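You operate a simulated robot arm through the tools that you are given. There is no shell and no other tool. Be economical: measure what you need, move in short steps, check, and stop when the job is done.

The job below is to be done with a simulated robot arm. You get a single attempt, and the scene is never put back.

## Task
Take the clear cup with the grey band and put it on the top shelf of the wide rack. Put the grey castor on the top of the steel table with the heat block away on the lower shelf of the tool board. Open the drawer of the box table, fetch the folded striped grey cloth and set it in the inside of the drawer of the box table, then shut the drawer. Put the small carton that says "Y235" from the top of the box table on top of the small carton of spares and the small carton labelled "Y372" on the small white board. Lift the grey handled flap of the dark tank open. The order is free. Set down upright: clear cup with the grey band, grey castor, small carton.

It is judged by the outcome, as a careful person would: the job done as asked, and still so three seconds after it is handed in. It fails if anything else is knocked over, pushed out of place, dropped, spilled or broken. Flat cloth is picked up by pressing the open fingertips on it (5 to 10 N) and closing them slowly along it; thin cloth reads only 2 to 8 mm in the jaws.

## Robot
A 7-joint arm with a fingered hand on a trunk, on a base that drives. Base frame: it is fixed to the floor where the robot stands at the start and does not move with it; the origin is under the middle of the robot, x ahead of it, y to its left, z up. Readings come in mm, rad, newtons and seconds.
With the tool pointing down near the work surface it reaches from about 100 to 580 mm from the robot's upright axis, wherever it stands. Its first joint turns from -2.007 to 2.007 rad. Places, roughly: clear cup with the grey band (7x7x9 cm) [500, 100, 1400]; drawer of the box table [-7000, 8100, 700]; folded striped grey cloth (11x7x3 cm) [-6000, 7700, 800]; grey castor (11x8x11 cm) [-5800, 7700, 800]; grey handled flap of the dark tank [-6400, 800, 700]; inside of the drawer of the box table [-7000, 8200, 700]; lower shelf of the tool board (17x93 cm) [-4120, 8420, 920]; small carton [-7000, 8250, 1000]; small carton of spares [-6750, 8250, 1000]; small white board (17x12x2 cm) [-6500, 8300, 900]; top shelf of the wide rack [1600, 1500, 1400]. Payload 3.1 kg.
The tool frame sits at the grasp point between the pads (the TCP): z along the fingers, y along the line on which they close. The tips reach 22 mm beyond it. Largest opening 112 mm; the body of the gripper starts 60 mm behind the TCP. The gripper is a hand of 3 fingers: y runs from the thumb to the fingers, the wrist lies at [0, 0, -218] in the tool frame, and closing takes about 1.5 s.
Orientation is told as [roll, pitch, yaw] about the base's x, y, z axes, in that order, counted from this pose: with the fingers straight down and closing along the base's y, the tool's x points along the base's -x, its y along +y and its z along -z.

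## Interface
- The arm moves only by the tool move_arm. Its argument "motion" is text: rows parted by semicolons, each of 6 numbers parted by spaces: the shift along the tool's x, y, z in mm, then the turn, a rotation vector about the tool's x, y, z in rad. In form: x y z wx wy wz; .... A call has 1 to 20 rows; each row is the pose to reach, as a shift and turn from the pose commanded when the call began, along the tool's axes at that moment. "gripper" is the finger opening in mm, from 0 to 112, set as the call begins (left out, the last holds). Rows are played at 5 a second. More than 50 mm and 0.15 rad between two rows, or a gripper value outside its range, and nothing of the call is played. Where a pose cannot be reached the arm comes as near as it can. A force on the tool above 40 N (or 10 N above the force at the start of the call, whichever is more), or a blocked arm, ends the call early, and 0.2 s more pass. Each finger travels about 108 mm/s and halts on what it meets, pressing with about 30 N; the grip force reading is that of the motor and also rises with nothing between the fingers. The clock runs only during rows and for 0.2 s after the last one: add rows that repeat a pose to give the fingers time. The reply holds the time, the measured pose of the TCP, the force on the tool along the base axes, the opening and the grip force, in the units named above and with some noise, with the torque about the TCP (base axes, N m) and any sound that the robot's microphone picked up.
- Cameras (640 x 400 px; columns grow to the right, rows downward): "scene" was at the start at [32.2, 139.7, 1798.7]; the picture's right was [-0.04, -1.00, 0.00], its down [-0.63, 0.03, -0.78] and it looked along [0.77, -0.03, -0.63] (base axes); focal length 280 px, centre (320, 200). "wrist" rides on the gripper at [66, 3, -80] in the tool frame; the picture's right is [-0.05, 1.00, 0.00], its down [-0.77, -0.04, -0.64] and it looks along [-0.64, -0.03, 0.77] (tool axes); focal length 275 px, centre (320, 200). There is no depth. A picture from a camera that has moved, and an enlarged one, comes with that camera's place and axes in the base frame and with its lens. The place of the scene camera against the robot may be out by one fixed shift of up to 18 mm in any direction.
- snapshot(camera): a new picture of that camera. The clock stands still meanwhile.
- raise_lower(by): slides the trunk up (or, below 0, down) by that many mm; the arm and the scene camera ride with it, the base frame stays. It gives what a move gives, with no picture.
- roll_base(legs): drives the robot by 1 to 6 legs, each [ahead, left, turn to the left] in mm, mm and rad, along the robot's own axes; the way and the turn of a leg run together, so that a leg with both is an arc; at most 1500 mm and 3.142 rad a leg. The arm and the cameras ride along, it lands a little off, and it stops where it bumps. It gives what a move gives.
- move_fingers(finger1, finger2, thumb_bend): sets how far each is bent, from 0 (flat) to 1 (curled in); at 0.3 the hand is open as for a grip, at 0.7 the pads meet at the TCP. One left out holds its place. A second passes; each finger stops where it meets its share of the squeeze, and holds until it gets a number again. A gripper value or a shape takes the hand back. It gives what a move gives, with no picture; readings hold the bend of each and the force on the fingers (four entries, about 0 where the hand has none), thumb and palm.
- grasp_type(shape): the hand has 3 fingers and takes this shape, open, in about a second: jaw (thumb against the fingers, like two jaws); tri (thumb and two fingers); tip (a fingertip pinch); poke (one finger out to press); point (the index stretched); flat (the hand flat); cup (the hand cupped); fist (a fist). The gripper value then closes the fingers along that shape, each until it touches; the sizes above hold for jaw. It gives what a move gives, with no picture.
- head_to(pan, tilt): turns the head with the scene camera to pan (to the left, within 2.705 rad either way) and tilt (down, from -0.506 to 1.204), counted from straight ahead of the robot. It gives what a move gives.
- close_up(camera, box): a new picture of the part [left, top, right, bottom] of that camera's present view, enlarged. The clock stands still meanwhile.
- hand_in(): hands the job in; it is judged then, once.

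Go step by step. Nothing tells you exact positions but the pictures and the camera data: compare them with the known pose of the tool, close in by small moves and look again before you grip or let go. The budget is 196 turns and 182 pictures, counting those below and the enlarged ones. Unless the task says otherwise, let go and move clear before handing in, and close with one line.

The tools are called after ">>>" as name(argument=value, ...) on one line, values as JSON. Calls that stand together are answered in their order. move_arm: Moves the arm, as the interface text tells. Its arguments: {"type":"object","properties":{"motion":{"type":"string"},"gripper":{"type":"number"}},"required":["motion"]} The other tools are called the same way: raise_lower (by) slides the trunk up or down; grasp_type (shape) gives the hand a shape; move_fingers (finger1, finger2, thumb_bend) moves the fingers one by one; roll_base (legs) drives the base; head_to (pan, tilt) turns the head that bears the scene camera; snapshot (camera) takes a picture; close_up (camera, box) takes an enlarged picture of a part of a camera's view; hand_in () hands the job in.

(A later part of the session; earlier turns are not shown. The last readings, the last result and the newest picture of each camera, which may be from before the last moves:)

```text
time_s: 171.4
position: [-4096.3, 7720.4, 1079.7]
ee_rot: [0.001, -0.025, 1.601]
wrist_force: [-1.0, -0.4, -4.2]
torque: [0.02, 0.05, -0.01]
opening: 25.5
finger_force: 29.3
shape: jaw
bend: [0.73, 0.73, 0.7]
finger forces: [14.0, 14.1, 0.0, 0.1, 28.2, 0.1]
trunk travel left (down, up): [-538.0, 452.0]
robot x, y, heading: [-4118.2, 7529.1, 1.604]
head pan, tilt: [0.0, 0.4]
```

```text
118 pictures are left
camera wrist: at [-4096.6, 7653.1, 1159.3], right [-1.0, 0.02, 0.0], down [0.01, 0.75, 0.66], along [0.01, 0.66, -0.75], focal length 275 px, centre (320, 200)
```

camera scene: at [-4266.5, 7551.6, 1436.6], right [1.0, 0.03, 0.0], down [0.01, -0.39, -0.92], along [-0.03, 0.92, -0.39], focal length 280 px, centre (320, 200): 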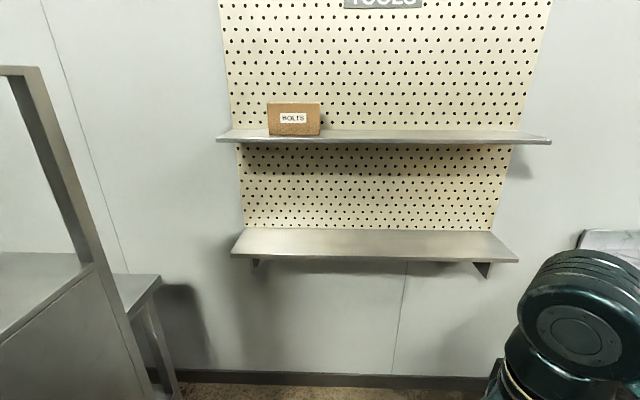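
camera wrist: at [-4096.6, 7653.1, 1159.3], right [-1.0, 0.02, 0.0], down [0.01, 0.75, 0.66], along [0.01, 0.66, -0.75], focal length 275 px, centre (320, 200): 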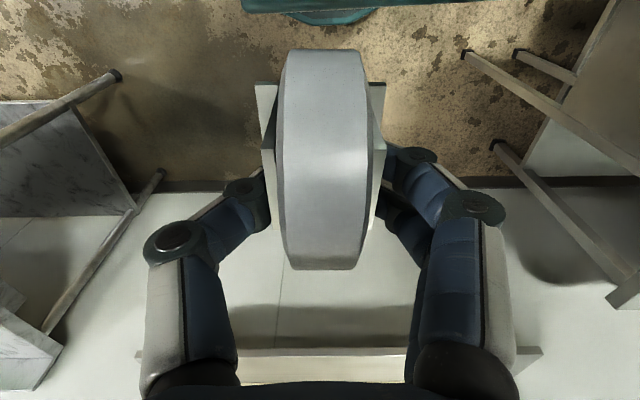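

The lower shelf surface is near z≈914 with its front edge at y≈8320, and the upper shelf's underside at ≈1275. I'll drive closer and lower to just above shelf height.

>>> roll_base(legs=[[400, 0, -0.033]])

>>> raise_lower(by=-50)

>>> head_to(pan=-0.3, tilt=0.5)

>>> snapshot(camera="scene")

>>> snapshot(camera="wrist")

```text
time_s: 173.9
position: [-4093.8, 8121.3, 1081.6]
ee_rot: [0.002, -0.025, 1.565]
wrist_force: [0.1, 0.4, -5.4]
torque: [-0.02, -0.01, -0.03]
opening: 25.1
finger_force: 30.4
shape: jaw
bend: [0.73, 0.73, 0.7]
finger forces: [13.9, 14.2, 0.0, 0.1, 28.2, 0.0]
trunk travel left (down, up): [-538.0, 452.0]
robot x, y, heading: [-4123.8, 7932.1, 1.566]
head pan, tilt: [0.0, 0.4]
```

```text
time_s: 174.8
position: [-4094.8, 8119.8, 1029.4]
ee_rot: [0.003, -0.024, 1.563]
wrist_force: [0.3, -0.9, -4.2]
torque: [0.01, 0.01, -0.01]
opening: 25.2
finger_force: 29.8
shape: jaw
bend: [0.73, 0.73, 0.7]
finger forces: [14.0, 14.2, 0.0, 0.1, 28.2, 0.0]
trunk travel left (down, up): [-488.0, 502.0]
robot x, y, heading: [-4122.4, 7931.5, 1.566]
head pan, tilt: [0.0, 0.4]
```

```text
time_s: 175.6
position: [-4094.5, 8119.8, 1030.8]
ee_rot: [0.002, -0.025, 1.562]
wrist_force: [-0.6, 0.2, -4.0]
torque: [0.0, 0.03, 0.0]
opening: 25.5
finger_force: 29.7
shape: jaw
bend: [0.73, 0.73, 0.7]
finger forces: [14.0, 14.3, 0.1, 0.0, 28.2, 0.0]
trunk travel left (down, up): [-488.0, 502.0]
robot x, y, heading: [-4123.8, 7933.7, 1.57]
head pan, tilt: [-0.3, 0.499]
```

```text
117 pictures are left
camera scene: at [-4243.7, 7951.5, 1377.6], right [0.95, -0.3, 0.0], down [-0.14, -0.46, -0.88], along [0.26, 0.84, -0.48], focal length 280 px, centre (320, 200)
```

scene: 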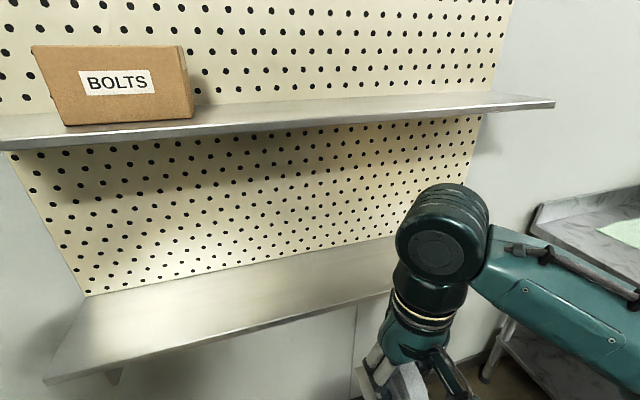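

```text
116 pictures are left
camera wrist: at [-4097.3, 8052.2, 1109.3], right [-1.0, 0.05, 0.0], down [0.04, 0.75, 0.66], along [0.03, 0.66, -0.75], focal length 275 px, centre (320, 200)
```

wrist: 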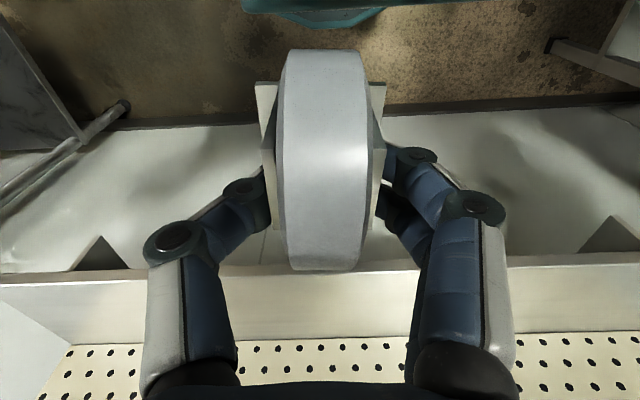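

I'll bring the castor forward over the shelf in stages, keeping it just above shelf height.

>>> move_arm(motion="0 0 15 0 0 0; 0 0 28 0 0 0; -40 0 28 0 0 0; -80 0 28 0 0 0; -110 0 28 0 0 0; -110 0 28 0 0 0")

>>> snapshot(camera="wrist")

>>> snapshot(camera="scene")

```text
time_s: 177.0
position: [-4093.7, 8231.9, 1006.0]
ee_rot: [0.001, -0.027, 1.564]
wrist_force: [-0.1, -0.3, -3.4]
torque: [-0.02, -0.01, 0.0]
opening: 25.3
finger_force: 30.0
shape: jaw
bend: [0.73, 0.73, 0.7]
finger forces: [13.9, 14.1, 0.0, 0.0, 28.1, 0.1]
trunk travel left (down, up): [-488.0, 502.0]
robot x, y, heading: [-4122.6, 7937.2, 1.567]
head pan, tilt: [-0.3, 0.499]
```

```text
115 pictures are left
camera wrist: at [-4096.1, 8163.6, 1085.5], right [-1.0, 0.05, 0.0], down [0.04, 0.75, 0.66], along [0.03, 0.66, -0.75], focal length 275 px, centre (320, 200)
```

wrist: 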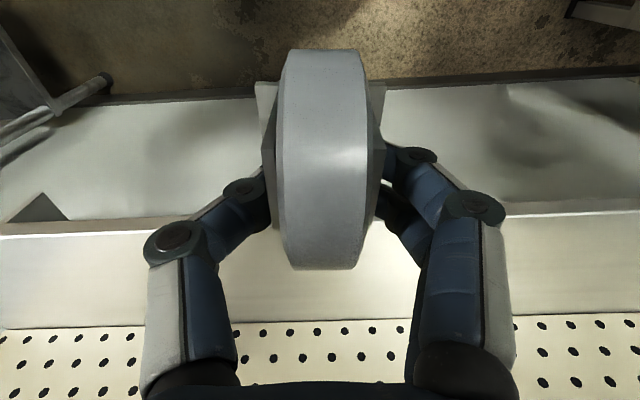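

```text
114 pictures are left
camera scene: at [-4243.5, 7951.3, 1377.6], right [0.95, -0.3, 0.0], down [-0.14, -0.46, -0.88], along [0.26, 0.84, -0.48], focal length 280 px, centre (320, 200)
```

scene: 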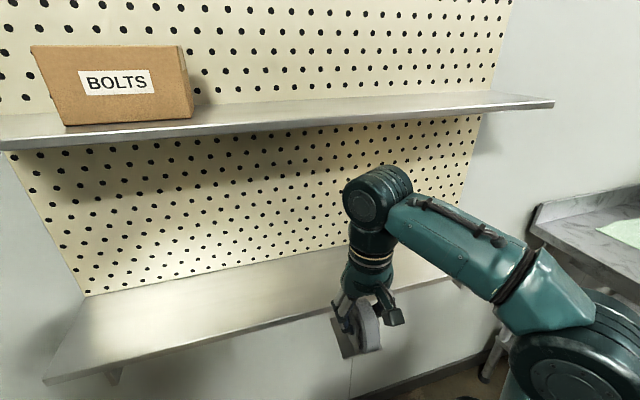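

The shelf surface is ≈925 and the upper underside ≈1290. I'll raise 8 mm and continue forward in two stages.

>>> move_arm(motion="0 0 -8 0 0 0; -30 0 -8 0 0 0; -60 0 -8 0 0 0; -80 0 -8 0 0 0; -80 0 -8 0 0 0")

>>> snapshot(camera="scene")

>>> snapshot(camera="wrist")

```text
time_s: 178.2
position: [-4092.6, 8310.3, 1014.5]
ee_rot: [0.002, -0.026, 1.564]
wrist_force: [1.1, 0.9, -3.3]
torque: [-0.01, 0.0, 0.01]
opening: 25.3
finger_force: 29.9
shape: jaw
bend: [0.73, 0.73, 0.7]
finger forces: [14.0, 14.2, 0.1, 0.0, 28.0, 0.0]
trunk travel left (down, up): [-488.0, 502.0]
robot x, y, heading: [-4121.8, 7930.5, 1.562]
head pan, tilt: [-0.3, 0.499]
```

```text
113 pictures are left
camera scene: at [-4243.6, 7951.6, 1377.6], right [0.95, -0.3, 0.0], down [-0.14, -0.46, -0.88], along [0.26, 0.84, -0.48], focal length 280 px, centre (320, 200)
```

scene: 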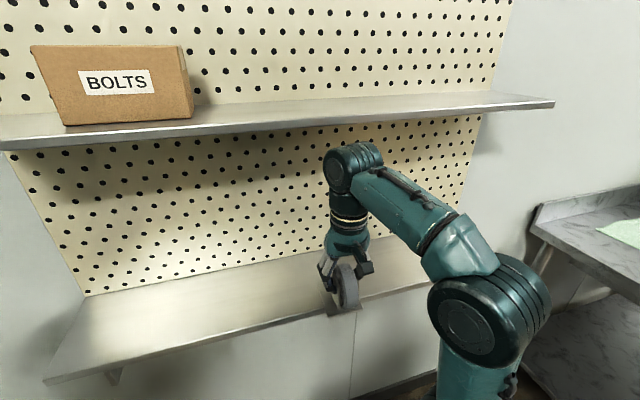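

```text
112 pictures are left
camera wrist: at [-4095.5, 8242.8, 1093.5], right [-1.0, 0.05, 0.0], down [0.04, 0.75, 0.66], along [0.03, 0.66, -0.75], focal length 275 px, centre (320, 200)
```

wrist: 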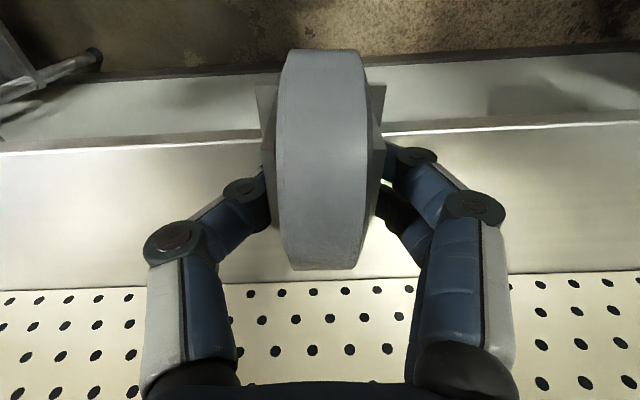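

Measured: front edge y≈8335, back ≈8508, surface ≈925. Forward 68 mm more, then lower.

>>> move_arm(motion="-30 0 0 0 0 0; -60 0 0 0 0 0; -70 0 0 0 0 0; -70 0 0 0 0 0")

>>> snapshot(camera="wrist")

>>> close_up(camera="scene", box=[240, 80, 480, 330])

```text
time_s: 179.2
position: [-4092.0, 8382.5, 1015.5]
ee_rot: [0.001, -0.026, 1.563]
wrist_force: [-0.1, 0.0, -4.5]
torque: [-0.02, -0.02, 0.03]
opening: 25.7
finger_force: 30.2
shape: jaw
bend: [0.73, 0.73, 0.7]
finger forces: [13.8, 14.3, 0.0, 0.0, 28.0, 0.0]
trunk travel left (down, up): [-488.0, 502.0]
robot x, y, heading: [-4125.7, 7937.1, 1.558]
head pan, tilt: [-0.3, 0.499]
```

```text
111 pictures are left
camera wrist: at [-4094.1, 8313.8, 1094.8], right [-1.0, 0.05, 0.0], down [0.04, 0.75, 0.66], along [0.03, 0.65, -0.76], focal length 275 px, centre (320, 200)
```

wrist: 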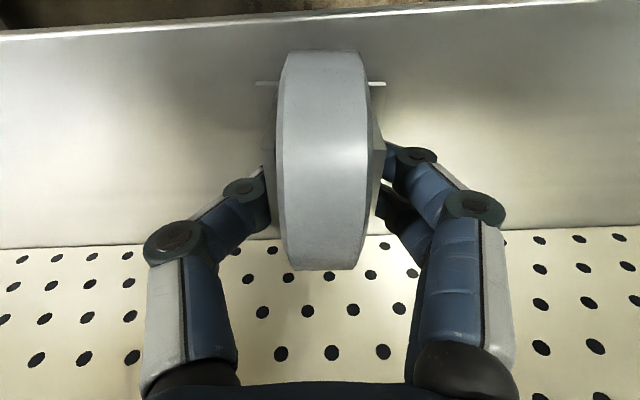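

```text
1.60 times, centred on (360, 205) of scene
camera zoom: at [-4243.6, 7951.8, 1377.6], right [0.95, -0.3, 0.0], down [-0.14, -0.46, -0.88], along [0.26, 0.84, -0.48], focal length 449 px, centre (256, 192)
```

zoom: 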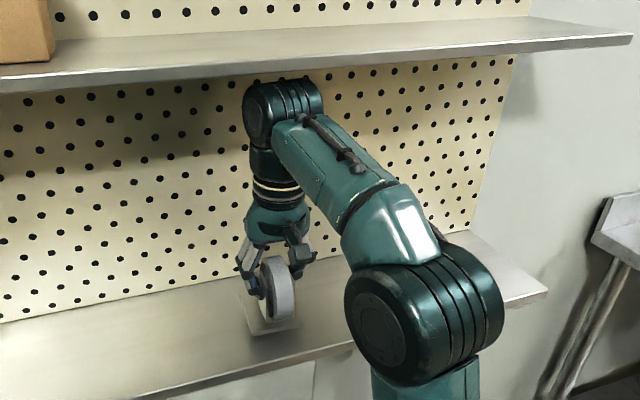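

Over the shelf. Lower to contact in small steps.

>>> move_arm(motion="0 0 8 0 0 0; 0 0 14 0 0 0; 0 0 18 0 0 0; 0 0 22 0 0 0; 0 0 25 0 0 0; 0 0 25 0 0 0")

>>> snapshot(camera="wrist")

```text
time_s: 180.6
position: [-4092.6, 8381.3, 994.2]
ee_rot: [0.002, -0.035, 1.564]
wrist_force: [0.1, 7.3, 30.2]
torque: [0.13, 0.03, -0.02]
opening: 26.9
finger_force: 30.2
shape: jaw
bend: [0.74, 0.74, 0.71]
finger forces: [17.5, 17.5, 0.0, 0.0, 35.0, 0.1]
trunk travel left (down, up): [-488.0, 502.0]
robot x, y, heading: [-4127.9, 7932.5, 1.567]
head pan, tilt: [-0.3, 0.499]
```

```text
109 pictures are left
camera wrist: at [-4095.0, 8312.6, 1072.6], right [-1.0, 0.05, 0.0], down [0.04, 0.75, 0.66], along [0.03, 0.66, -0.75], focal length 275 px, centre (320, 200)
```

wrist: 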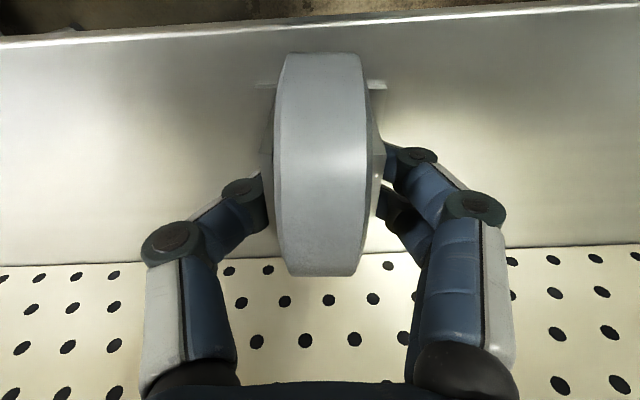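

Resting on the shelf at TCP≈994 as predicted. Ease up 3 mm, release, and rise.

>>> move_arm(motion="0 0 -3 0 0 0; 0 0 -5 0 0 0; 0 0 -5 0 0 0")

>>> move_arm(motion="0 0 0 0 0 0; 0 0 0 0 0 0; 0 0 0 0 0 0; 0 0 0 0 0 0; 0 0 0 0 0 0", gripper=90)

>>> snapshot(camera="wrist")

```text
time_s: 181.4
position: [-4091.4, 8381.1, 995.9]
ee_rot: [0.002, -0.023, 1.563]
wrist_force: [0.4, -0.1, -4.7]
torque: [-0.01, 0.03, -0.03]
opening: 26.4
finger_force: 29.7
shape: jaw
bend: [0.74, 0.74, 0.7]
finger forces: [14.6, 14.9, 0.0, 0.1, 29.7, 0.1]
trunk travel left (down, up): [-488.0, 502.0]
robot x, y, heading: [-4121.4, 7931.8, 1.566]
head pan, tilt: [-0.3, 0.499]
```

```text
time_s: 182.6
position: [-4092.7, 8381.3, 997.5]
ee_rot: [0.001, -0.026, 1.563]
wrist_force: [0.8, 0.1, 0.4]
torque: [0.02, -0.02, 0.0]
opening: 89.7
finger_force: 0.1
shape: jaw
bend: [0.59, 0.59, 0.55]
finger forces: [0.1, 0.0, 0.0, 0.0, 0.0, 0.0]
trunk travel left (down, up): [-488.0, 502.0]
robot x, y, heading: [-4126.1, 7934.6, 1.565]
head pan, tilt: [-0.3, 0.499]
```

```text
108 pictures are left
camera wrist: at [-4095.5, 8313.5, 1076.4], right [-1.0, 0.05, 0.0], down [0.04, 0.75, 0.66], along [0.03, 0.66, -0.75], focal length 275 px, centre (320, 200)
```

wrist: 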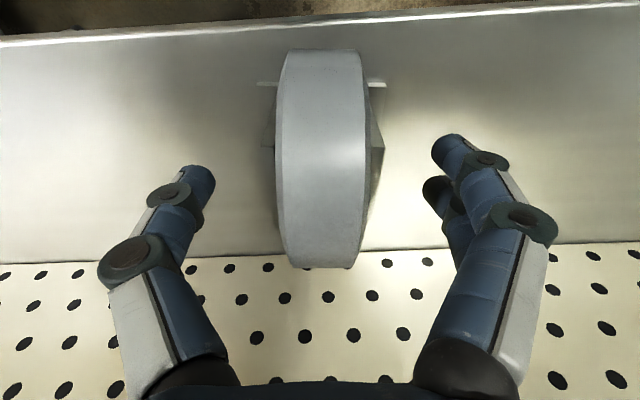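

Castor stands. Rise 15 mm and withdraw straight back.

>>> move_arm(motion="0 0 -8 0 0 0; 0 0 -15 0 0 0; 40 0 -15 0 0 0; 80 0 -15 0 0 0; 120 0 -15 0 0 0; 160 0 -15 0 0 0; 200 0 -15 0 0 0; 230 0 -15 0 0 0")

>>> snapshot(camera="scene")

```text
time_s: 184.4
position: [-4093.2, 8151.9, 1005.2]
ee_rot: [0.003, -0.024, 1.562]
wrist_force: [0.3, -0.8, 0.3]
torque: [0.01, -0.04, 0.03]
opening: 90.0
finger_force: 0.0
shape: jaw
bend: [0.59, 0.59, 0.55]
finger forces: [0.0, 0.1, 0.0, 0.0, 0.0, 0.1]
trunk travel left (down, up): [-488.0, 502.0]
robot x, y, heading: [-4124.4, 7933.0, 1.567]
head pan, tilt: [-0.3, 0.499]
```

```text
107 pictures are left
camera scene: at [-4243.7, 7950.3, 1377.6], right [0.95, -0.3, 0.0], down [-0.14, -0.46, -0.88], along [0.26, 0.84, -0.48], focal length 280 px, centre (320, 200)
```

scene: 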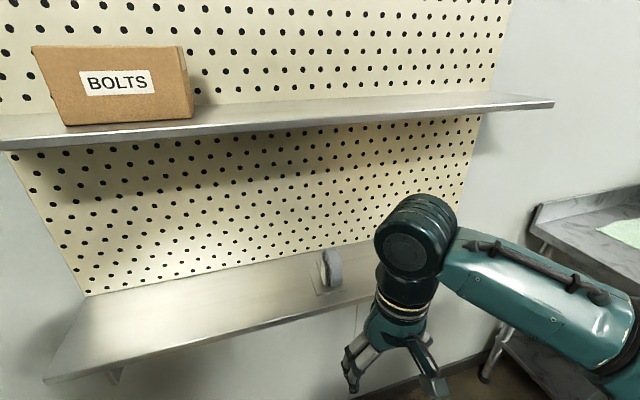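

Castor done. Now drive back and along the aisle to the box table.

>>> raise_lower(by=250)

>>> roll_base(legs=[[-680, 0, 0], [0, 1400, 0], [0, 1300, 0]])

>>> head_to(pan=0.0, tilt=0.5)

>>> snapshot(camera="scene")

```text
time_s: 187.0
position: [-4093.2, 8152.4, 1254.1]
ee_rot: [0.002, -0.027, 1.562]
wrist_force: [-0.2, 0.1, -0.5]
torque: [-0.02, 0.01, 0.0]
opening: 89.9
finger_force: 0.1
shape: jaw
bend: [0.59, 0.59, 0.55]
finger forces: [0.1, 0.1, 0.1, 0.1, 0.0, 0.0]
trunk travel left (down, up): [-738.0, 252.0]
robot x, y, heading: [-4125.8, 7934.0, 1.568]
head pan, tilt: [-0.3, 0.499]
```

```text
time_s: 203.4
position: [-6772.1, 7531.3, 1254.9]
ee_rot: [0.002, -0.026, 1.566]
wrist_force: [0.4, 0.2, -0.2]
torque: [0.02, -0.02, 0.01]
opening: 89.8
finger_force: 0.1
shape: jaw
bend: [0.59, 0.59, 0.55]
finger forces: [0.0, 0.0, 0.0, 0.0, 0.0, 0.0]
trunk travel left (down, up): [-738.0, 252.0]
robot x, y, heading: [-6801.0, 7310.6, 1.571]
head pan, tilt: [-0.3, 0.499]
```

```text
time_s: 204.2
position: [-6772.3, 7530.5, 1254.4]
ee_rot: [0.002, -0.026, 1.567]
wrist_force: [-0.2, 0.8, -0.1]
torque: [-0.01, -0.04, -0.05]
opening: 90.0
finger_force: 0.0
shape: jaw
bend: [0.59, 0.59, 0.55]
finger forces: [0.0, 0.1, 0.0, 0.0, 0.0, 0.0]
trunk travel left (down, up): [-738.0, 252.0]
robot x, y, heading: [-6803.3, 7315.8, 1.57]
head pan, tilt: [0.0, 0.499]
```

```text
106 pictures are left
camera scene: at [-6948.8, 7332.8, 1627.6], right [1.0, 0.0, 0.0], down [0.0, -0.48, -0.88], along [0.0, 0.88, -0.48], focal length 280 px, centre (320, 200)
```

scene: 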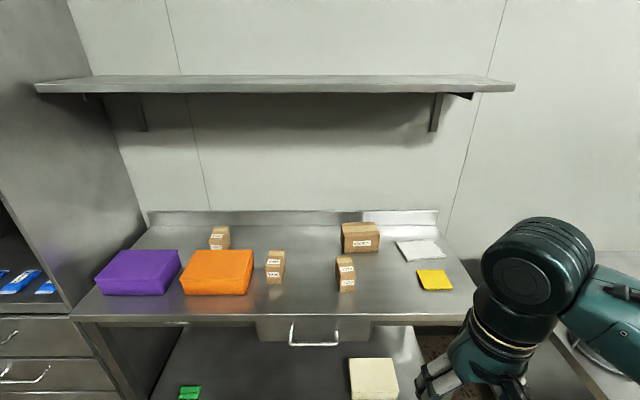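

>>> close_up(camera="scene", box=[180, 210, 480, 350])

>>> close_up(camera="scene", box=[200, 215, 400, 300])

```text
2.13 times, centred on (330, 280) of scene
camera zoom: at [-6948.8, 7332.8, 1627.6], right [1.0, 0.0, 0.0], down [0.0, -0.48, -0.88], along [0.0, 0.88, -0.48], focal length 598 px, centre (299, 29)
```

zoom: 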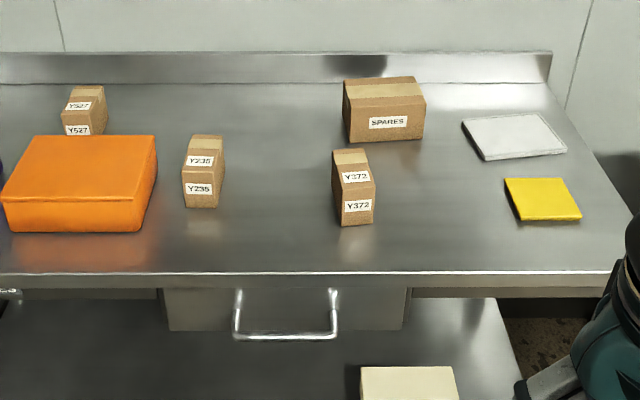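

```text
3.20 times, centred on (300, 258) of scene
camera zoom: at [-6948.8, 7332.8, 1627.6], right [1.0, 0.0, 0.0], down [0.0, -0.48, -0.88], along [0.0, 0.88, -0.48], focal length 898 px, centre (384, 16)
```

zoom: 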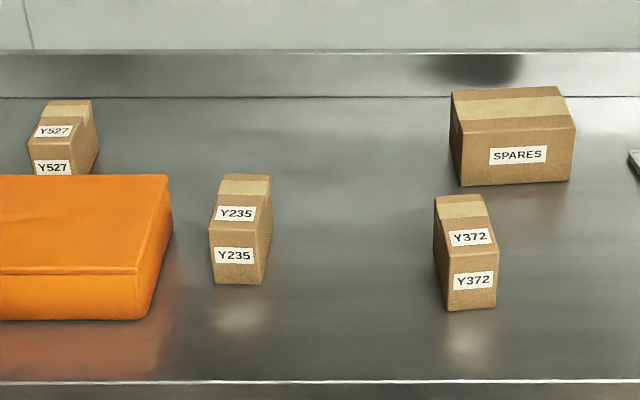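

I see Y235, Y372, SPARES, the white board and the drawer. First Y372 (≈[-6870, 8060]) goes onto the white board (≈[-6545, 8246]); I raise the trunk for reach and pull close to the table.

>>> raise_lower(by=150)

>>> roll_base(legs=[[180, 97, 0], [170, 0, 0]])

>>> head_to(pan=0.0, tilt=0.9)

>>> snapshot(camera="scene")

>>> snapshot(camera="wrist")

```text
time_s: 205.9
position: [-6772.3, 7531.4, 1404.3]
ee_rot: [0.002, -0.025, 1.567]
wrist_force: [0.0, 0.0, -0.6]
torque: [-0.01, 0.01, -0.01]
opening: 89.9
finger_force: 0.1
shape: jaw
bend: [0.59, 0.59, 0.55]
finger forces: [0.0, 0.0, 0.0, 0.1, 0.0, 0.0]
trunk travel left (down, up): [-888.0, 102.0]
robot x, y, heading: [-6802.2, 7309.5, 1.57]
head pan, tilt: [0.0, 0.499]
```

```text
time_s: 208.6
position: [-6868.9, 7875.0, 1404.9]
ee_rot: [0.002, -0.028, 1.572]
wrist_force: [0.0, 0.0, 0.2]
torque: [-0.02, -0.03, 0.01]
opening: 90.0
finger_force: 0.0
shape: jaw
bend: [0.59, 0.59, 0.55]
finger forces: [0.1, 0.0, 0.0, 0.1, 0.1, 0.0]
trunk travel left (down, up): [-888.0, 102.0]
robot x, y, heading: [-6897.0, 7657.8, 1.57]
head pan, tilt: [0.0, 0.499]
```

```text
time_s: 209.5
position: [-6868.1, 7875.4, 1404.2]
ee_rot: [0.001, -0.027, 1.573]
wrist_force: [-0.3, 0.7, 0.4]
torque: [-0.01, 0.01, 0.02]
opening: 89.8
finger_force: 0.1
shape: jaw
bend: [0.59, 0.59, 0.55]
finger forces: [0.1, 0.1, 0.0, 0.0, 0.1, 0.0]
trunk travel left (down, up): [-888.0, 102.0]
robot x, y, heading: [-6898.3, 7659.5, 1.58]
head pan, tilt: [0.0, 0.901]
```

```text
103 pictures are left
camera scene: at [-7042.9, 7660.7, 1743.8], right [1.0, 0.0, 0.0], down [0.0, -0.78, -0.62], along [0.0, 0.62, -0.78], focal length 280 px, centre (320, 200)
```

scene: 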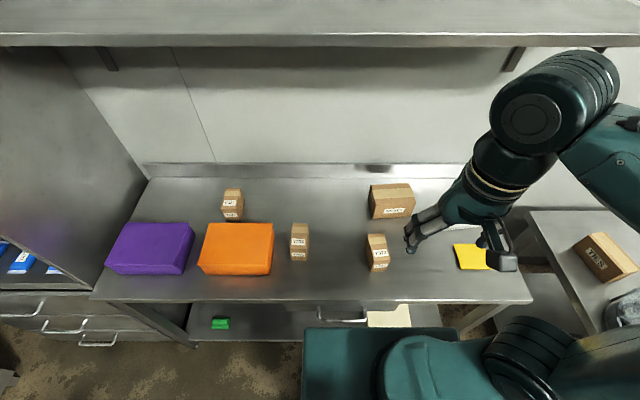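

```text
102 pictures are left
camera wrist: at [-6869.8, 7807.4, 1483.2], right [-1.0, 0.04, 0.0], down [0.04, 0.75, 0.66], along [0.03, 0.66, -0.75], focal length 275 px, centre (320, 200)
```

wrist: 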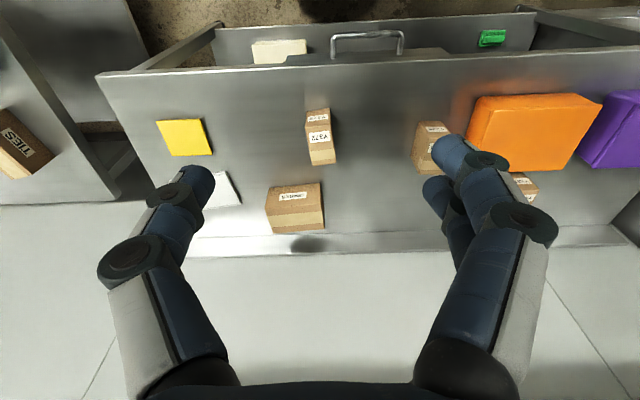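

I'll move above Y372 and look again for parallax.

>>> move_arm(motion="-35 0 30 0 0 0; -70 0 60 0 0 0; -105 0 90 0 0 0; -140 0 120 0 0 0; -175 0 150 0 0 0; -205 0 180 0 0 0; -205 0 200 0 0 0; -205 0 200 0 0 0")

>>> snapshot(camera="wrist")

>>> snapshot(camera="scene")

```text
time_s: 211.3
position: [-6868.9, 8085.3, 1212.3]
ee_rot: [0.003, -0.028, 1.573]
wrist_force: [0.9, -0.1, -0.7]
torque: [0.0, -0.03, -0.01]
opening: 89.8
finger_force: 0.0
shape: jaw
bend: [0.59, 0.59, 0.55]
finger forces: [0.0, 0.0, 0.0, 0.0, 0.0, 0.0]
trunk travel left (down, up): [-888.0, 102.0]
robot x, y, heading: [-6898.0, 7658.3, 1.57]
head pan, tilt: [0.0, 0.901]
```

```text
101 pictures are left
camera wrist: at [-6871.3, 8017.1, 1289.7], right [-1.0, 0.04, 0.0], down [0.04, 0.75, 0.66], along [0.03, 0.66, -0.75], focal length 275 px, centre (320, 200)
```

wrist: 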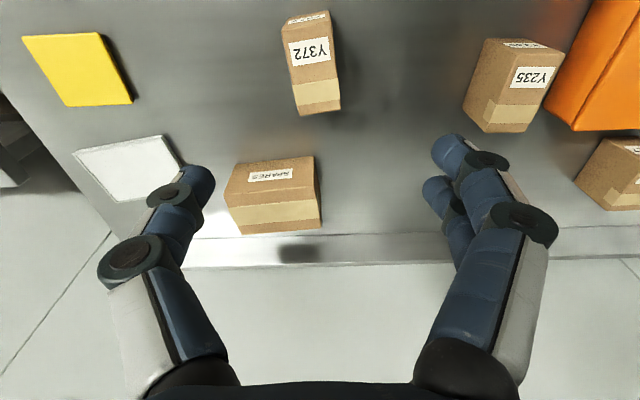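

```text
100 pictures are left
camera scene: at [-7043.0, 7661.1, 1743.7], right [1.0, 0.0, 0.0], down [0.0, -0.78, -0.62], along [0.0, 0.62, -0.78], focal length 280 px, centre (320, 200)
```

scene: 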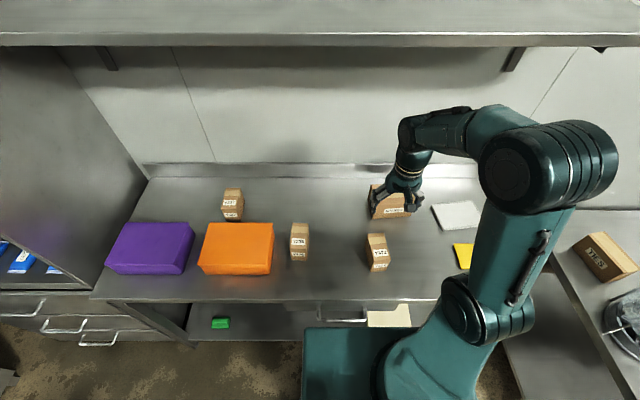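

Y372 lies at about [-6862, 8120], z 872–930, about 60 wide × 110 long. I'll go over it, yaw slightly, descend partway and check.

>>> move_arm(motion="-18 -4 40 0 0 -0.04; -35 -7 80 0 0 -0.08; -35 -7 120 0 0 -0.08; -35 -7 160 0 0 -0.08; -35 -7 200 0 0 -0.08; -35 -7 230 0 0 -0.08; -35 -7 230 0 0 -0.08", gripper=95)

>>> snapshot(camera="wrist")

>>> snapshot(camera="scene")

```text
time_s: 212.9
position: [-6860.5, 8125.7, 980.4]
ee_rot: [0.002, -0.029, 1.653]
wrist_force: [-0.4, -0.5, 0.2]
torque: [0.0, 0.02, -0.02]
opening: 94.5
finger_force: 0.0
shape: jaw
bend: [0.55, 0.55, 0.5]
finger forces: [0.0, 0.0, 0.0, 0.1, 0.0, 0.0]
trunk travel left (down, up): [-888.0, 102.0]
robot x, y, heading: [-6894.5, 7654.2, 1.569]
head pan, tilt: [0.0, 0.901]
```

```text
99 pictures are left
camera wrist: at [-6857.4, 8057.6, 1058.7], right [-1.0, -0.04, 0.0], down [-0.03, 0.75, 0.66], along [-0.02, 0.66, -0.75], focal length 275 px, centre (320, 200)
```

wrist: 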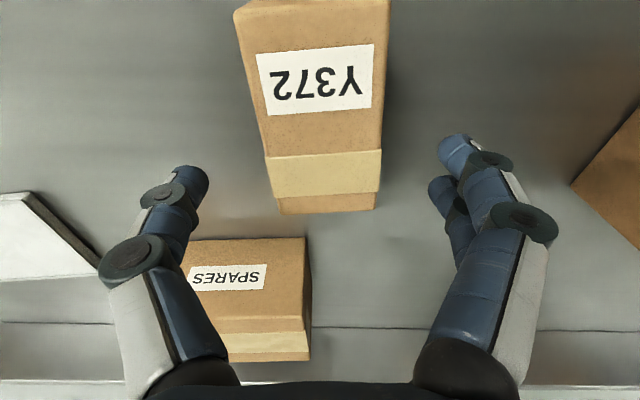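

```text
98 pictures are left
camera scene: at [-7042.9, 7660.9, 1743.7], right [1.0, 0.0, 0.0], down [0.0, -0.78, -0.62], along [0.0, 0.62, -0.78], focal length 280 px, centre (320, 200)
```

scene: 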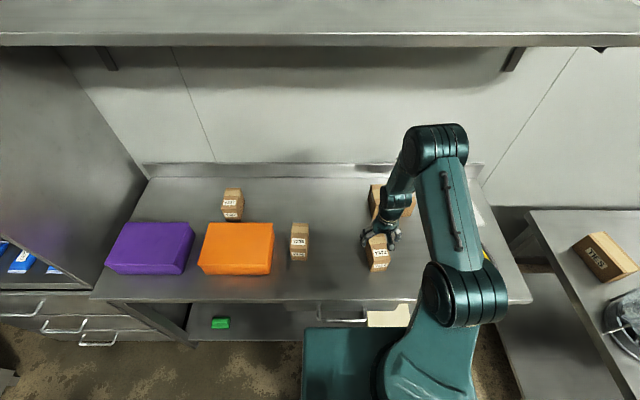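

Aligned over Y372. Descend and grip.

>>> move_arm(motion="0 0 35 0 0 0; 0 0 65 0 0 0; 0 0 74 0 0 0; 0 0 74 0 0 0")

>>> move_arm(motion="0 0 0 0 0 0; 0 0 0 0 0 0; 0 0 0 0 0 0; 0 0 0 0 0 0; 0 0 0 0 0 0; 0 0 0 0 0 0", gripper=40)

>>> snapshot(camera="wrist")

```text
time_s: 213.9
position: [-6861.8, 8130.1, 906.2]
ee_rot: [0.0, -0.027, 1.653]
wrist_force: [0.9, -0.5, 0.5]
torque: [-0.01, 0.0, -0.01]
opening: 95.0
finger_force: 0.0
shape: jaw
bend: [0.55, 0.55, 0.5]
finger forces: [0.1, 0.0, 0.0, 0.1, 0.0, 0.0]
trunk travel left (down, up): [-888.0, 102.0]
robot x, y, heading: [-6896.9, 7655.7, 1.571]
head pan, tilt: [0.0, 0.901]
```

```text
time_s: 215.3
position: [-6861.5, 8128.6, 906.4]
ee_rot: [0.001, -0.026, 1.653]
wrist_force: [0.1, -0.3, -0.4]
torque: [0.01, 0.0, 0.0]
opening: 49.5
finger_force: 30.3
shape: jaw
bend: [0.73, 0.73, 0.7]
finger forces: [13.7, 13.5, 0.0, 0.0, 27.2, 0.0]
trunk travel left (down, up): [-888.0, 102.0]
robot x, y, heading: [-6895.2, 7655.2, 1.572]
head pan, tilt: [0.0, 0.901]
```

```text
97 pictures are left
camera wrist: at [-6858.2, 8060.8, 985.1], right [-1.0, -0.04, 0.0], down [-0.03, 0.75, 0.66], along [-0.02, 0.66, -0.75], focal length 275 px, centre (320, 200)
```

wrist: 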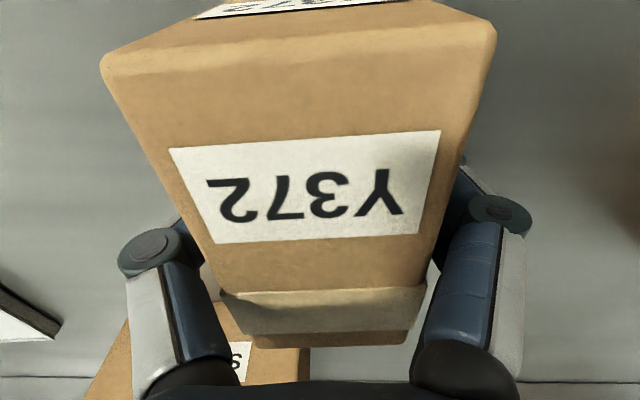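

Y372 is gripped at 49.5 mm. Lift, then drive right and closer, since the board needs nearly full reach.

>>> move_arm(motion="0 0 0 0 0 0; 0 0 -30 0 0 0; 0 0 -60 0 0 0; 0 0 -90 0 0 0; 0 0 -90 0 0 0", gripper=30)

>>> roll_base(legs=[[0, -330, 0], [40, 0, 0]])

>>> snapshot(camera="scene")

>>> snapshot(camera="wrist")

```text
time_s: 216.5
position: [-6863.3, 8127.3, 994.7]
ee_rot: [-0.001, -0.025, 1.653]
wrist_force: [-0.1, 0.3, -2.4]
torque: [0.03, 0.01, -0.01]
opening: 49.3
finger_force: 30.4
shape: jaw
bend: [0.73, 0.73, 0.7]
finger forces: [13.8, 13.8, 0.0, 0.1, 27.5, 0.0]
trunk travel left (down, up): [-888.0, 102.0]
robot x, y, heading: [-6899.7, 7653.9, 1.569]
head pan, tilt: [0.0, 0.901]
```

```text
time_s: 219.1
position: [-6542.1, 8167.6, 995.4]
ee_rot: [-0.001, -0.029, 1.657]
wrist_force: [1.0, -0.6, -1.9]
torque: [0.07, -0.01, 0.02]
opening: 49.6
finger_force: 29.9
shape: jaw
bend: [0.73, 0.73, 0.7]
finger forces: [13.9, 13.8, 0.0, 0.0, 27.6, 0.0]
trunk travel left (down, up): [-888.0, 102.0]
robot x, y, heading: [-6574.0, 7694.9, 1.58]
head pan, tilt: [0.0, 0.901]
```

```text
96 pictures are left
camera scene: at [-6721.2, 7700.7, 1743.7], right [1.0, 0.01, 0.0], down [0.0, -0.78, -0.62], along [0.0, 0.62, -0.78], focal length 280 px, centre (320, 200)
```

scene: 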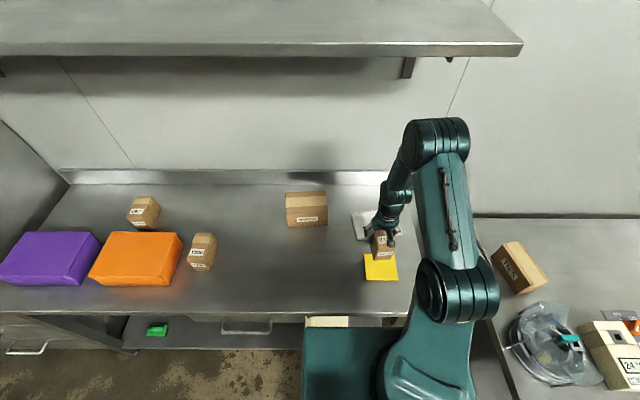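

```text
95 pictures are left
camera wrist: at [-6538.5, 8099.5, 1074.0], right [-1.0, -0.04, 0.0], down [-0.03, 0.75, 0.66], along [-0.02, 0.66, -0.75], focal length 275 px, centre (320, 200)
```

wrist: 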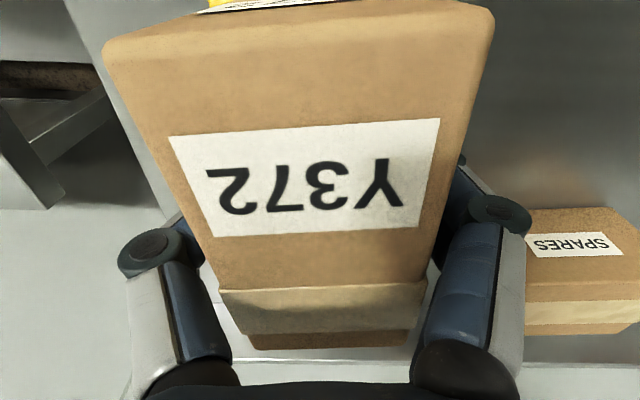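

Now extend toward the board (≈[-6522, 8281]) and see how far the arm reaches.

>>> move_arm(motion="-40 -10 0 0 0 0; -75 -20 0 0 0 0; -105 -28 0 0 0 0; -113 -29 0 0 0 0; -113 -29 0 0 0 0")

>>> snapshot(camera="scene")

>>> snapshot(camera="wrist")

```text
time_s: 220.3
position: [-6521.1, 8284.4, 994.9]
ee_rot: [-0.001, -0.024, 1.655]
wrist_force: [0.9, -0.2, -3.7]
torque: [0.0, -0.02, -0.02]
opening: 49.6
finger_force: 30.0
shape: jaw
bend: [0.73, 0.73, 0.7]
finger forces: [13.8, 13.8, 0.0, 0.0, 27.5, 0.0]
trunk travel left (down, up): [-888.0, 102.0]
robot x, y, heading: [-6576.4, 7700.2, 1.572]
head pan, tilt: [0.0, 0.901]
```

```text
94 pictures are left
camera scene: at [-6720.3, 7704.3, 1743.7], right [1.0, 0.01, 0.0], down [0.0, -0.78, -0.62], along [0.0, 0.62, -0.78], focal length 280 px, centre (320, 200)
```

scene: 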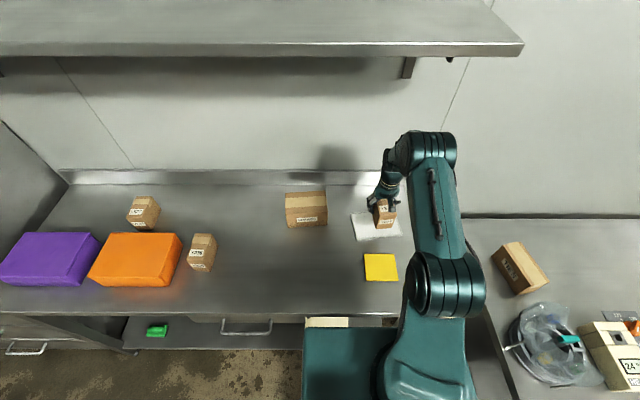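

```text
93 pictures are left
camera wrist: at [-6517.9, 8216.2, 1073.9], right [-1.0, -0.04, 0.0], down [-0.03, 0.76, 0.66], along [-0.02, 0.65, -0.76], focal length 275 px, centre (320, 200)
```

wrist: 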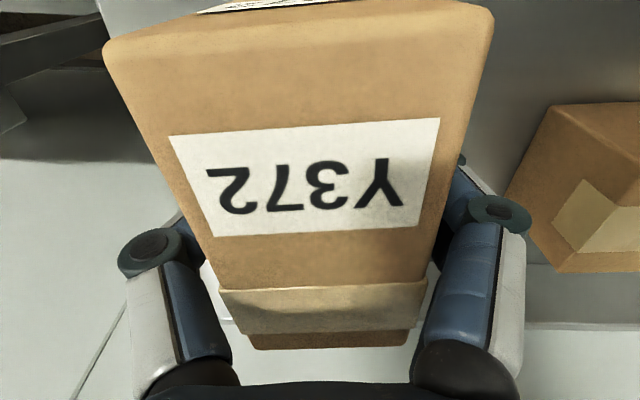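

>>> close_up(camera="scene", box=[330, 190, 430, 255])

```text
6.15 times, centred on (380, 222) of scene
camera zoom: at [-6720.3, 7704.3, 1743.7], right [1.0, 0.01, 0.0], down [0.0, -0.78, -0.62], along [0.0, 0.62, -0.78], focal length 1726 px, centre (-49, 62)
```

zoom: 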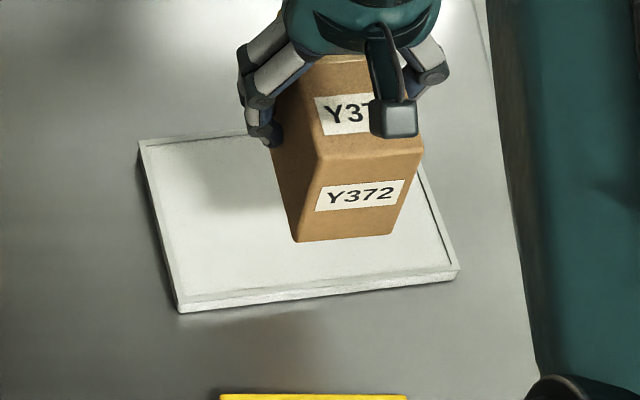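

The board is a shallow tray; the box must go about 28 mm further and 12 mm left. Shift.

>>> move_arm(motion="-15 5 0 0 0 0; -29 10 0 0 0 0; -29 10 25 0 0 0; -29 10 25 0 0 0")

>>> close_up(camera="scene", box=[330, 190, 430, 255])

```text
time_s: 221.3
position: [-6534.2, 8312.6, 971.4]
ee_rot: [0.0, -0.025, 1.656]
wrist_force: [-0.7, -0.4, -3.0]
torque: [0.02, 0.03, 0.04]
opening: 49.3
finger_force: 30.1
shape: jaw
bend: [0.73, 0.73, 0.7]
finger forces: [13.9, 13.7, 0.0, 0.1, 27.5, 0.1]
trunk travel left (down, up): [-888.0, 102.0]
robot x, y, heading: [-6574.7, 7700.5, 1.579]
head pan, tilt: [0.0, 0.901]
```

```text
6.15 times, centred on (380, 222) of scene
camera zoom: at [-6720.7, 7703.6, 1743.7], right [1.0, 0.01, 0.0], down [0.0, -0.78, -0.62], along [0.0, 0.62, -0.78], focal length 1726 px, centre (-49, 62)
```

zoom: 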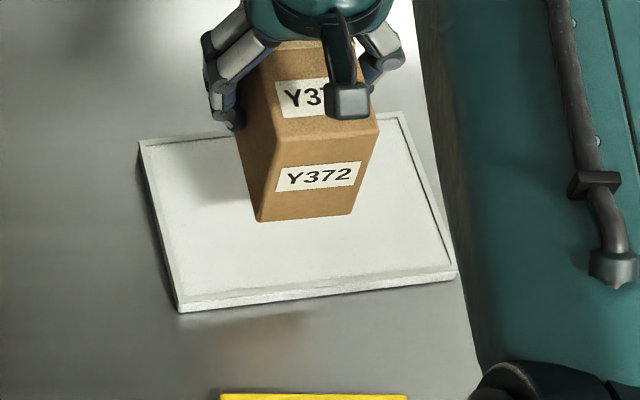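

Position good. Lower until contact.

>>> move_arm(motion="0 0 15 0 0 0; 0 0 28 0 0 0; 0 0 34 0 0 0; 0 0 40 0 0 0; 0 0 45 0 0 0; 0 0 50 0 0 0; 0 0 55 0 0 0")

>>> close_up(camera="scene", box=[330, 190, 430, 255])

```text
time_s: 222.9
position: [-6534.7, 8314.0, 918.3]
ee_rot: [-0.001, -0.027, 1.654]
wrist_force: [-0.5, 0.8, 0.4]
torque: [-0.01, -0.02, 0.0]
opening: 49.4
finger_force: 29.7
shape: jaw
bend: [0.73, 0.73, 0.7]
finger forces: [14.0, 13.8, 0.1, 0.1, 27.7, 0.0]
trunk travel left (down, up): [-888.0, 102.0]
robot x, y, heading: [-6573.2, 7697.3, 1.575]
head pan, tilt: [0.0, 0.901]
```

```text
6.15 times, centred on (380, 222) of scene
camera zoom: at [-6720.7, 7703.3, 1743.8], right [1.0, 0.01, 0.0], down [0.0, -0.78, -0.62], along [0.0, 0.62, -0.78], focal length 1726 px, centre (-49, 62)
```

zoom: 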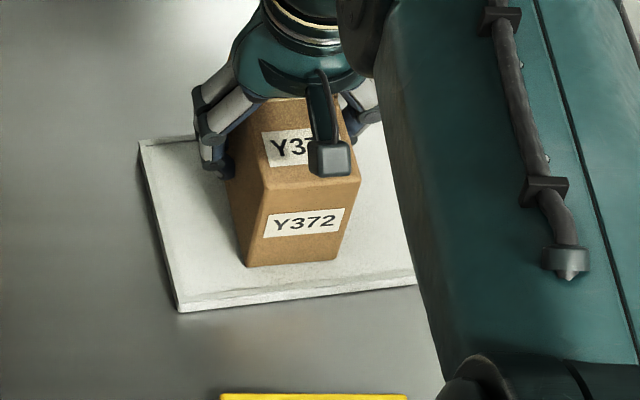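

Weight is relieved: it rests on the board. I'll press 1 mm, release and rise.

>>> move_arm(motion="0 0 1 0 0 0; 0 0 1 0 0 0; 0 0 1 0 0 0; 0 0 1 0 0 0; 0 0 1 0 0 0", gripper=85)

>>> move_arm(motion="0 0 -30 0 0 0; 0 0 -60 0 0 0; 0 0 -100 0 0 0; 40 0 -130 0 0 0; 80 0 -140 0 0 0; 125 0 -140 0 0 0; 165 0 -140 0 0 0")

>>> close_up(camera="scene", box=[180, 170, 430, 330])

>>> snapshot(camera="wrist")

```text
time_s: 224.1
position: [-6533.8, 8314.6, 916.7]
ee_rot: [0.002, -0.025, 1.655]
wrist_force: [0.1, 0.5, 0.8]
torque: [-0.01, -0.01, -0.03]
opening: 84.7
finger_force: 0.1
shape: jaw
bend: [0.63, 0.63, 0.59]
finger forces: [0.1, 0.0, 0.0, 0.1, 0.0, 0.0]
trunk travel left (down, up): [-888.0, 102.0]
robot x, y, heading: [-6576.5, 7698.7, 1.577]
head pan, tilt: [0.0, 0.901]
```

```text
time_s: 225.7
position: [-6519.7, 8144.5, 1049.7]
ee_rot: [0.001, -0.03, 1.654]
wrist_force: [0.8, -0.9, 0.5]
torque: [0.02, 0.0, -0.01]
opening: 84.8
finger_force: 0.1
shape: jaw
bend: [0.63, 0.63, 0.59]
finger forces: [0.0, 0.0, 0.0, 0.0, 0.0, 0.1]
trunk travel left (down, up): [-888.0, 102.0]
robot x, y, heading: [-6575.2, 7697.3, 1.573]
head pan, tilt: [0.0, 0.901]
```

```text
2.50 times, centred on (305, 250) of scene
camera zoom: at [-6720.3, 7701.8, 1743.7], right [1.0, 0.01, 0.0], down [0.0, -0.78, -0.62], along [0.0, 0.62, -0.78], focal length 701 px, centre (358, 75)
```

zoom: 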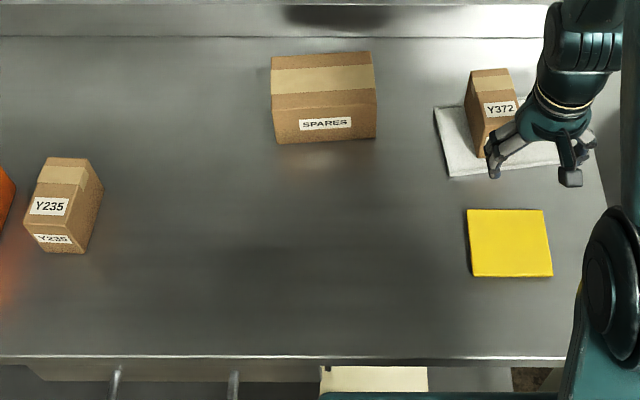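

```text
88 pictures are left
camera wrist: at [-6516.9, 8077.5, 1128.7], right [-1.0, -0.04, 0.0], down [-0.03, 0.75, 0.66], along [-0.02, 0.66, -0.75], focal length 275 px, centre (320, 200)
```

wrist: 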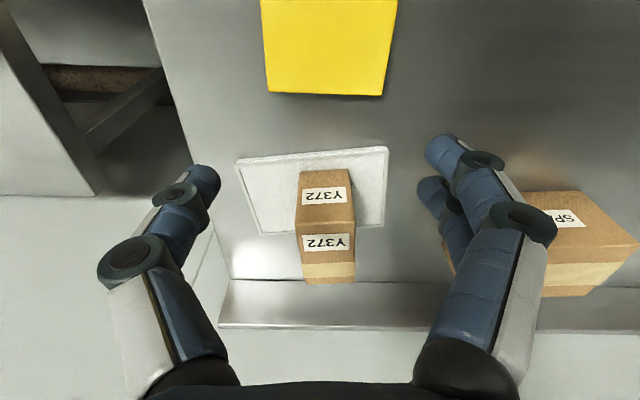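

Y372 sits on the board. Now drive left to Y235.

>>> roll_base(legs=[[-15, 590, 0]])

>>> snapshot(camera="wrist")

>>> snapshot(camera="scene")

```text
time_s: 229.0
position: [-7110.2, 8125.4, 1049.8]
ee_rot: [0.001, -0.026, 1.665]
wrist_force: [-0.5, -0.8, 0.1]
torque: [-0.03, 0.01, 0.0]
opening: 84.7
finger_force: 0.1
shape: jaw
bend: [0.63, 0.63, 0.59]
finger forces: [0.1, 0.1, 0.0, 0.0, 0.1, 0.0]
trunk travel left (down, up): [-888.0, 102.0]
robot x, y, heading: [-7164.8, 7680.0, 1.586]
head pan, tilt: [0.0, 0.901]
```

```text
87 pictures are left
camera wrist: at [-7106.3, 8058.0, 1128.2], right [-1.0, -0.05, 0.0], down [-0.04, 0.75, 0.66], along [-0.03, 0.66, -0.75], focal length 275 px, centre (320, 200)
```

wrist: 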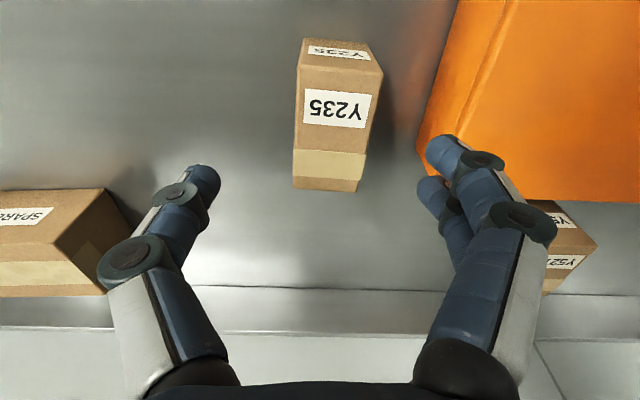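

```text
86 pictures are left
camera scene: at [-7305.9, 7680.6, 1743.7], right [1.0, 0.02, 0.0], down [0.01, -0.78, -0.62], along [-0.01, 0.62, -0.78], focal length 280 px, centre (320, 200)
```

scene: 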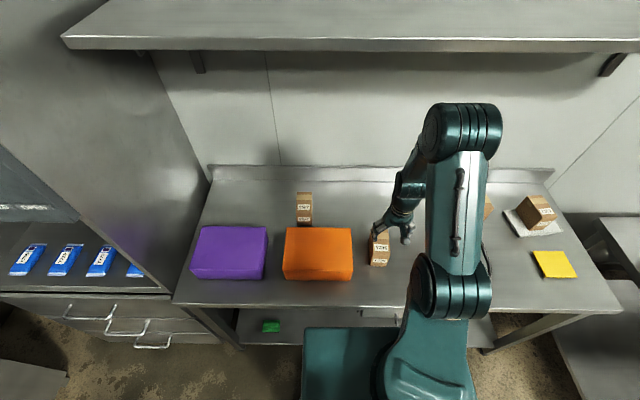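

Y235 is centred near [-7119, 8152], nearly aligned with y. I'll align and descend.

>>> move_arm(motion="-13 3 30 0 0 0.06; -26 7 60 0 0 0.115; -26 7 90 0 0 0.115; -26 7 90 0 0 0.115", gripper=88)

>>> snapshot(camera="wrist")

```text
time_s: 230.0
position: [-7121.9, 8152.5, 959.0]
ee_rot: [0.004, -0.026, 1.549]
wrist_force: [0.1, 0.7, -0.4]
torque: [0.0, 0.01, -0.03]
opening: 87.9
finger_force: 0.1
shape: jaw
bend: [0.61, 0.61, 0.57]
finger forces: [0.1, 0.1, 0.1, 0.0, 0.0, 0.0]
trunk travel left (down, up): [-888.0, 102.0]
robot x, y, heading: [-7160.4, 7677.4, 1.588]
head pan, tilt: [0.0, 0.901]
```

```text
85 pictures are left
camera wrist: at [-7125.8, 8083.6, 1038.6], right [-1.0, 0.07, 0.0], down [0.05, 0.75, 0.66], along [0.04, 0.65, -0.75], focal length 275 px, centre (320, 200)
```

wrist: 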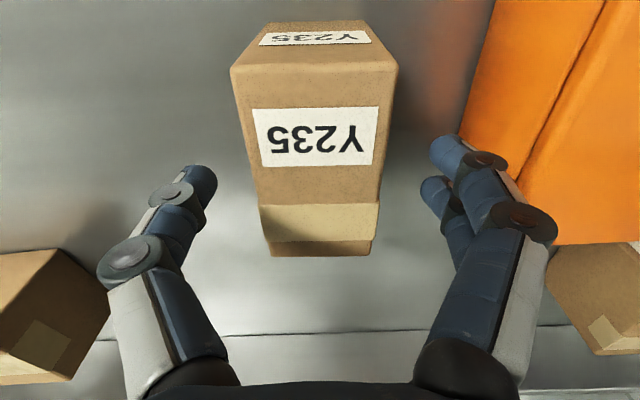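

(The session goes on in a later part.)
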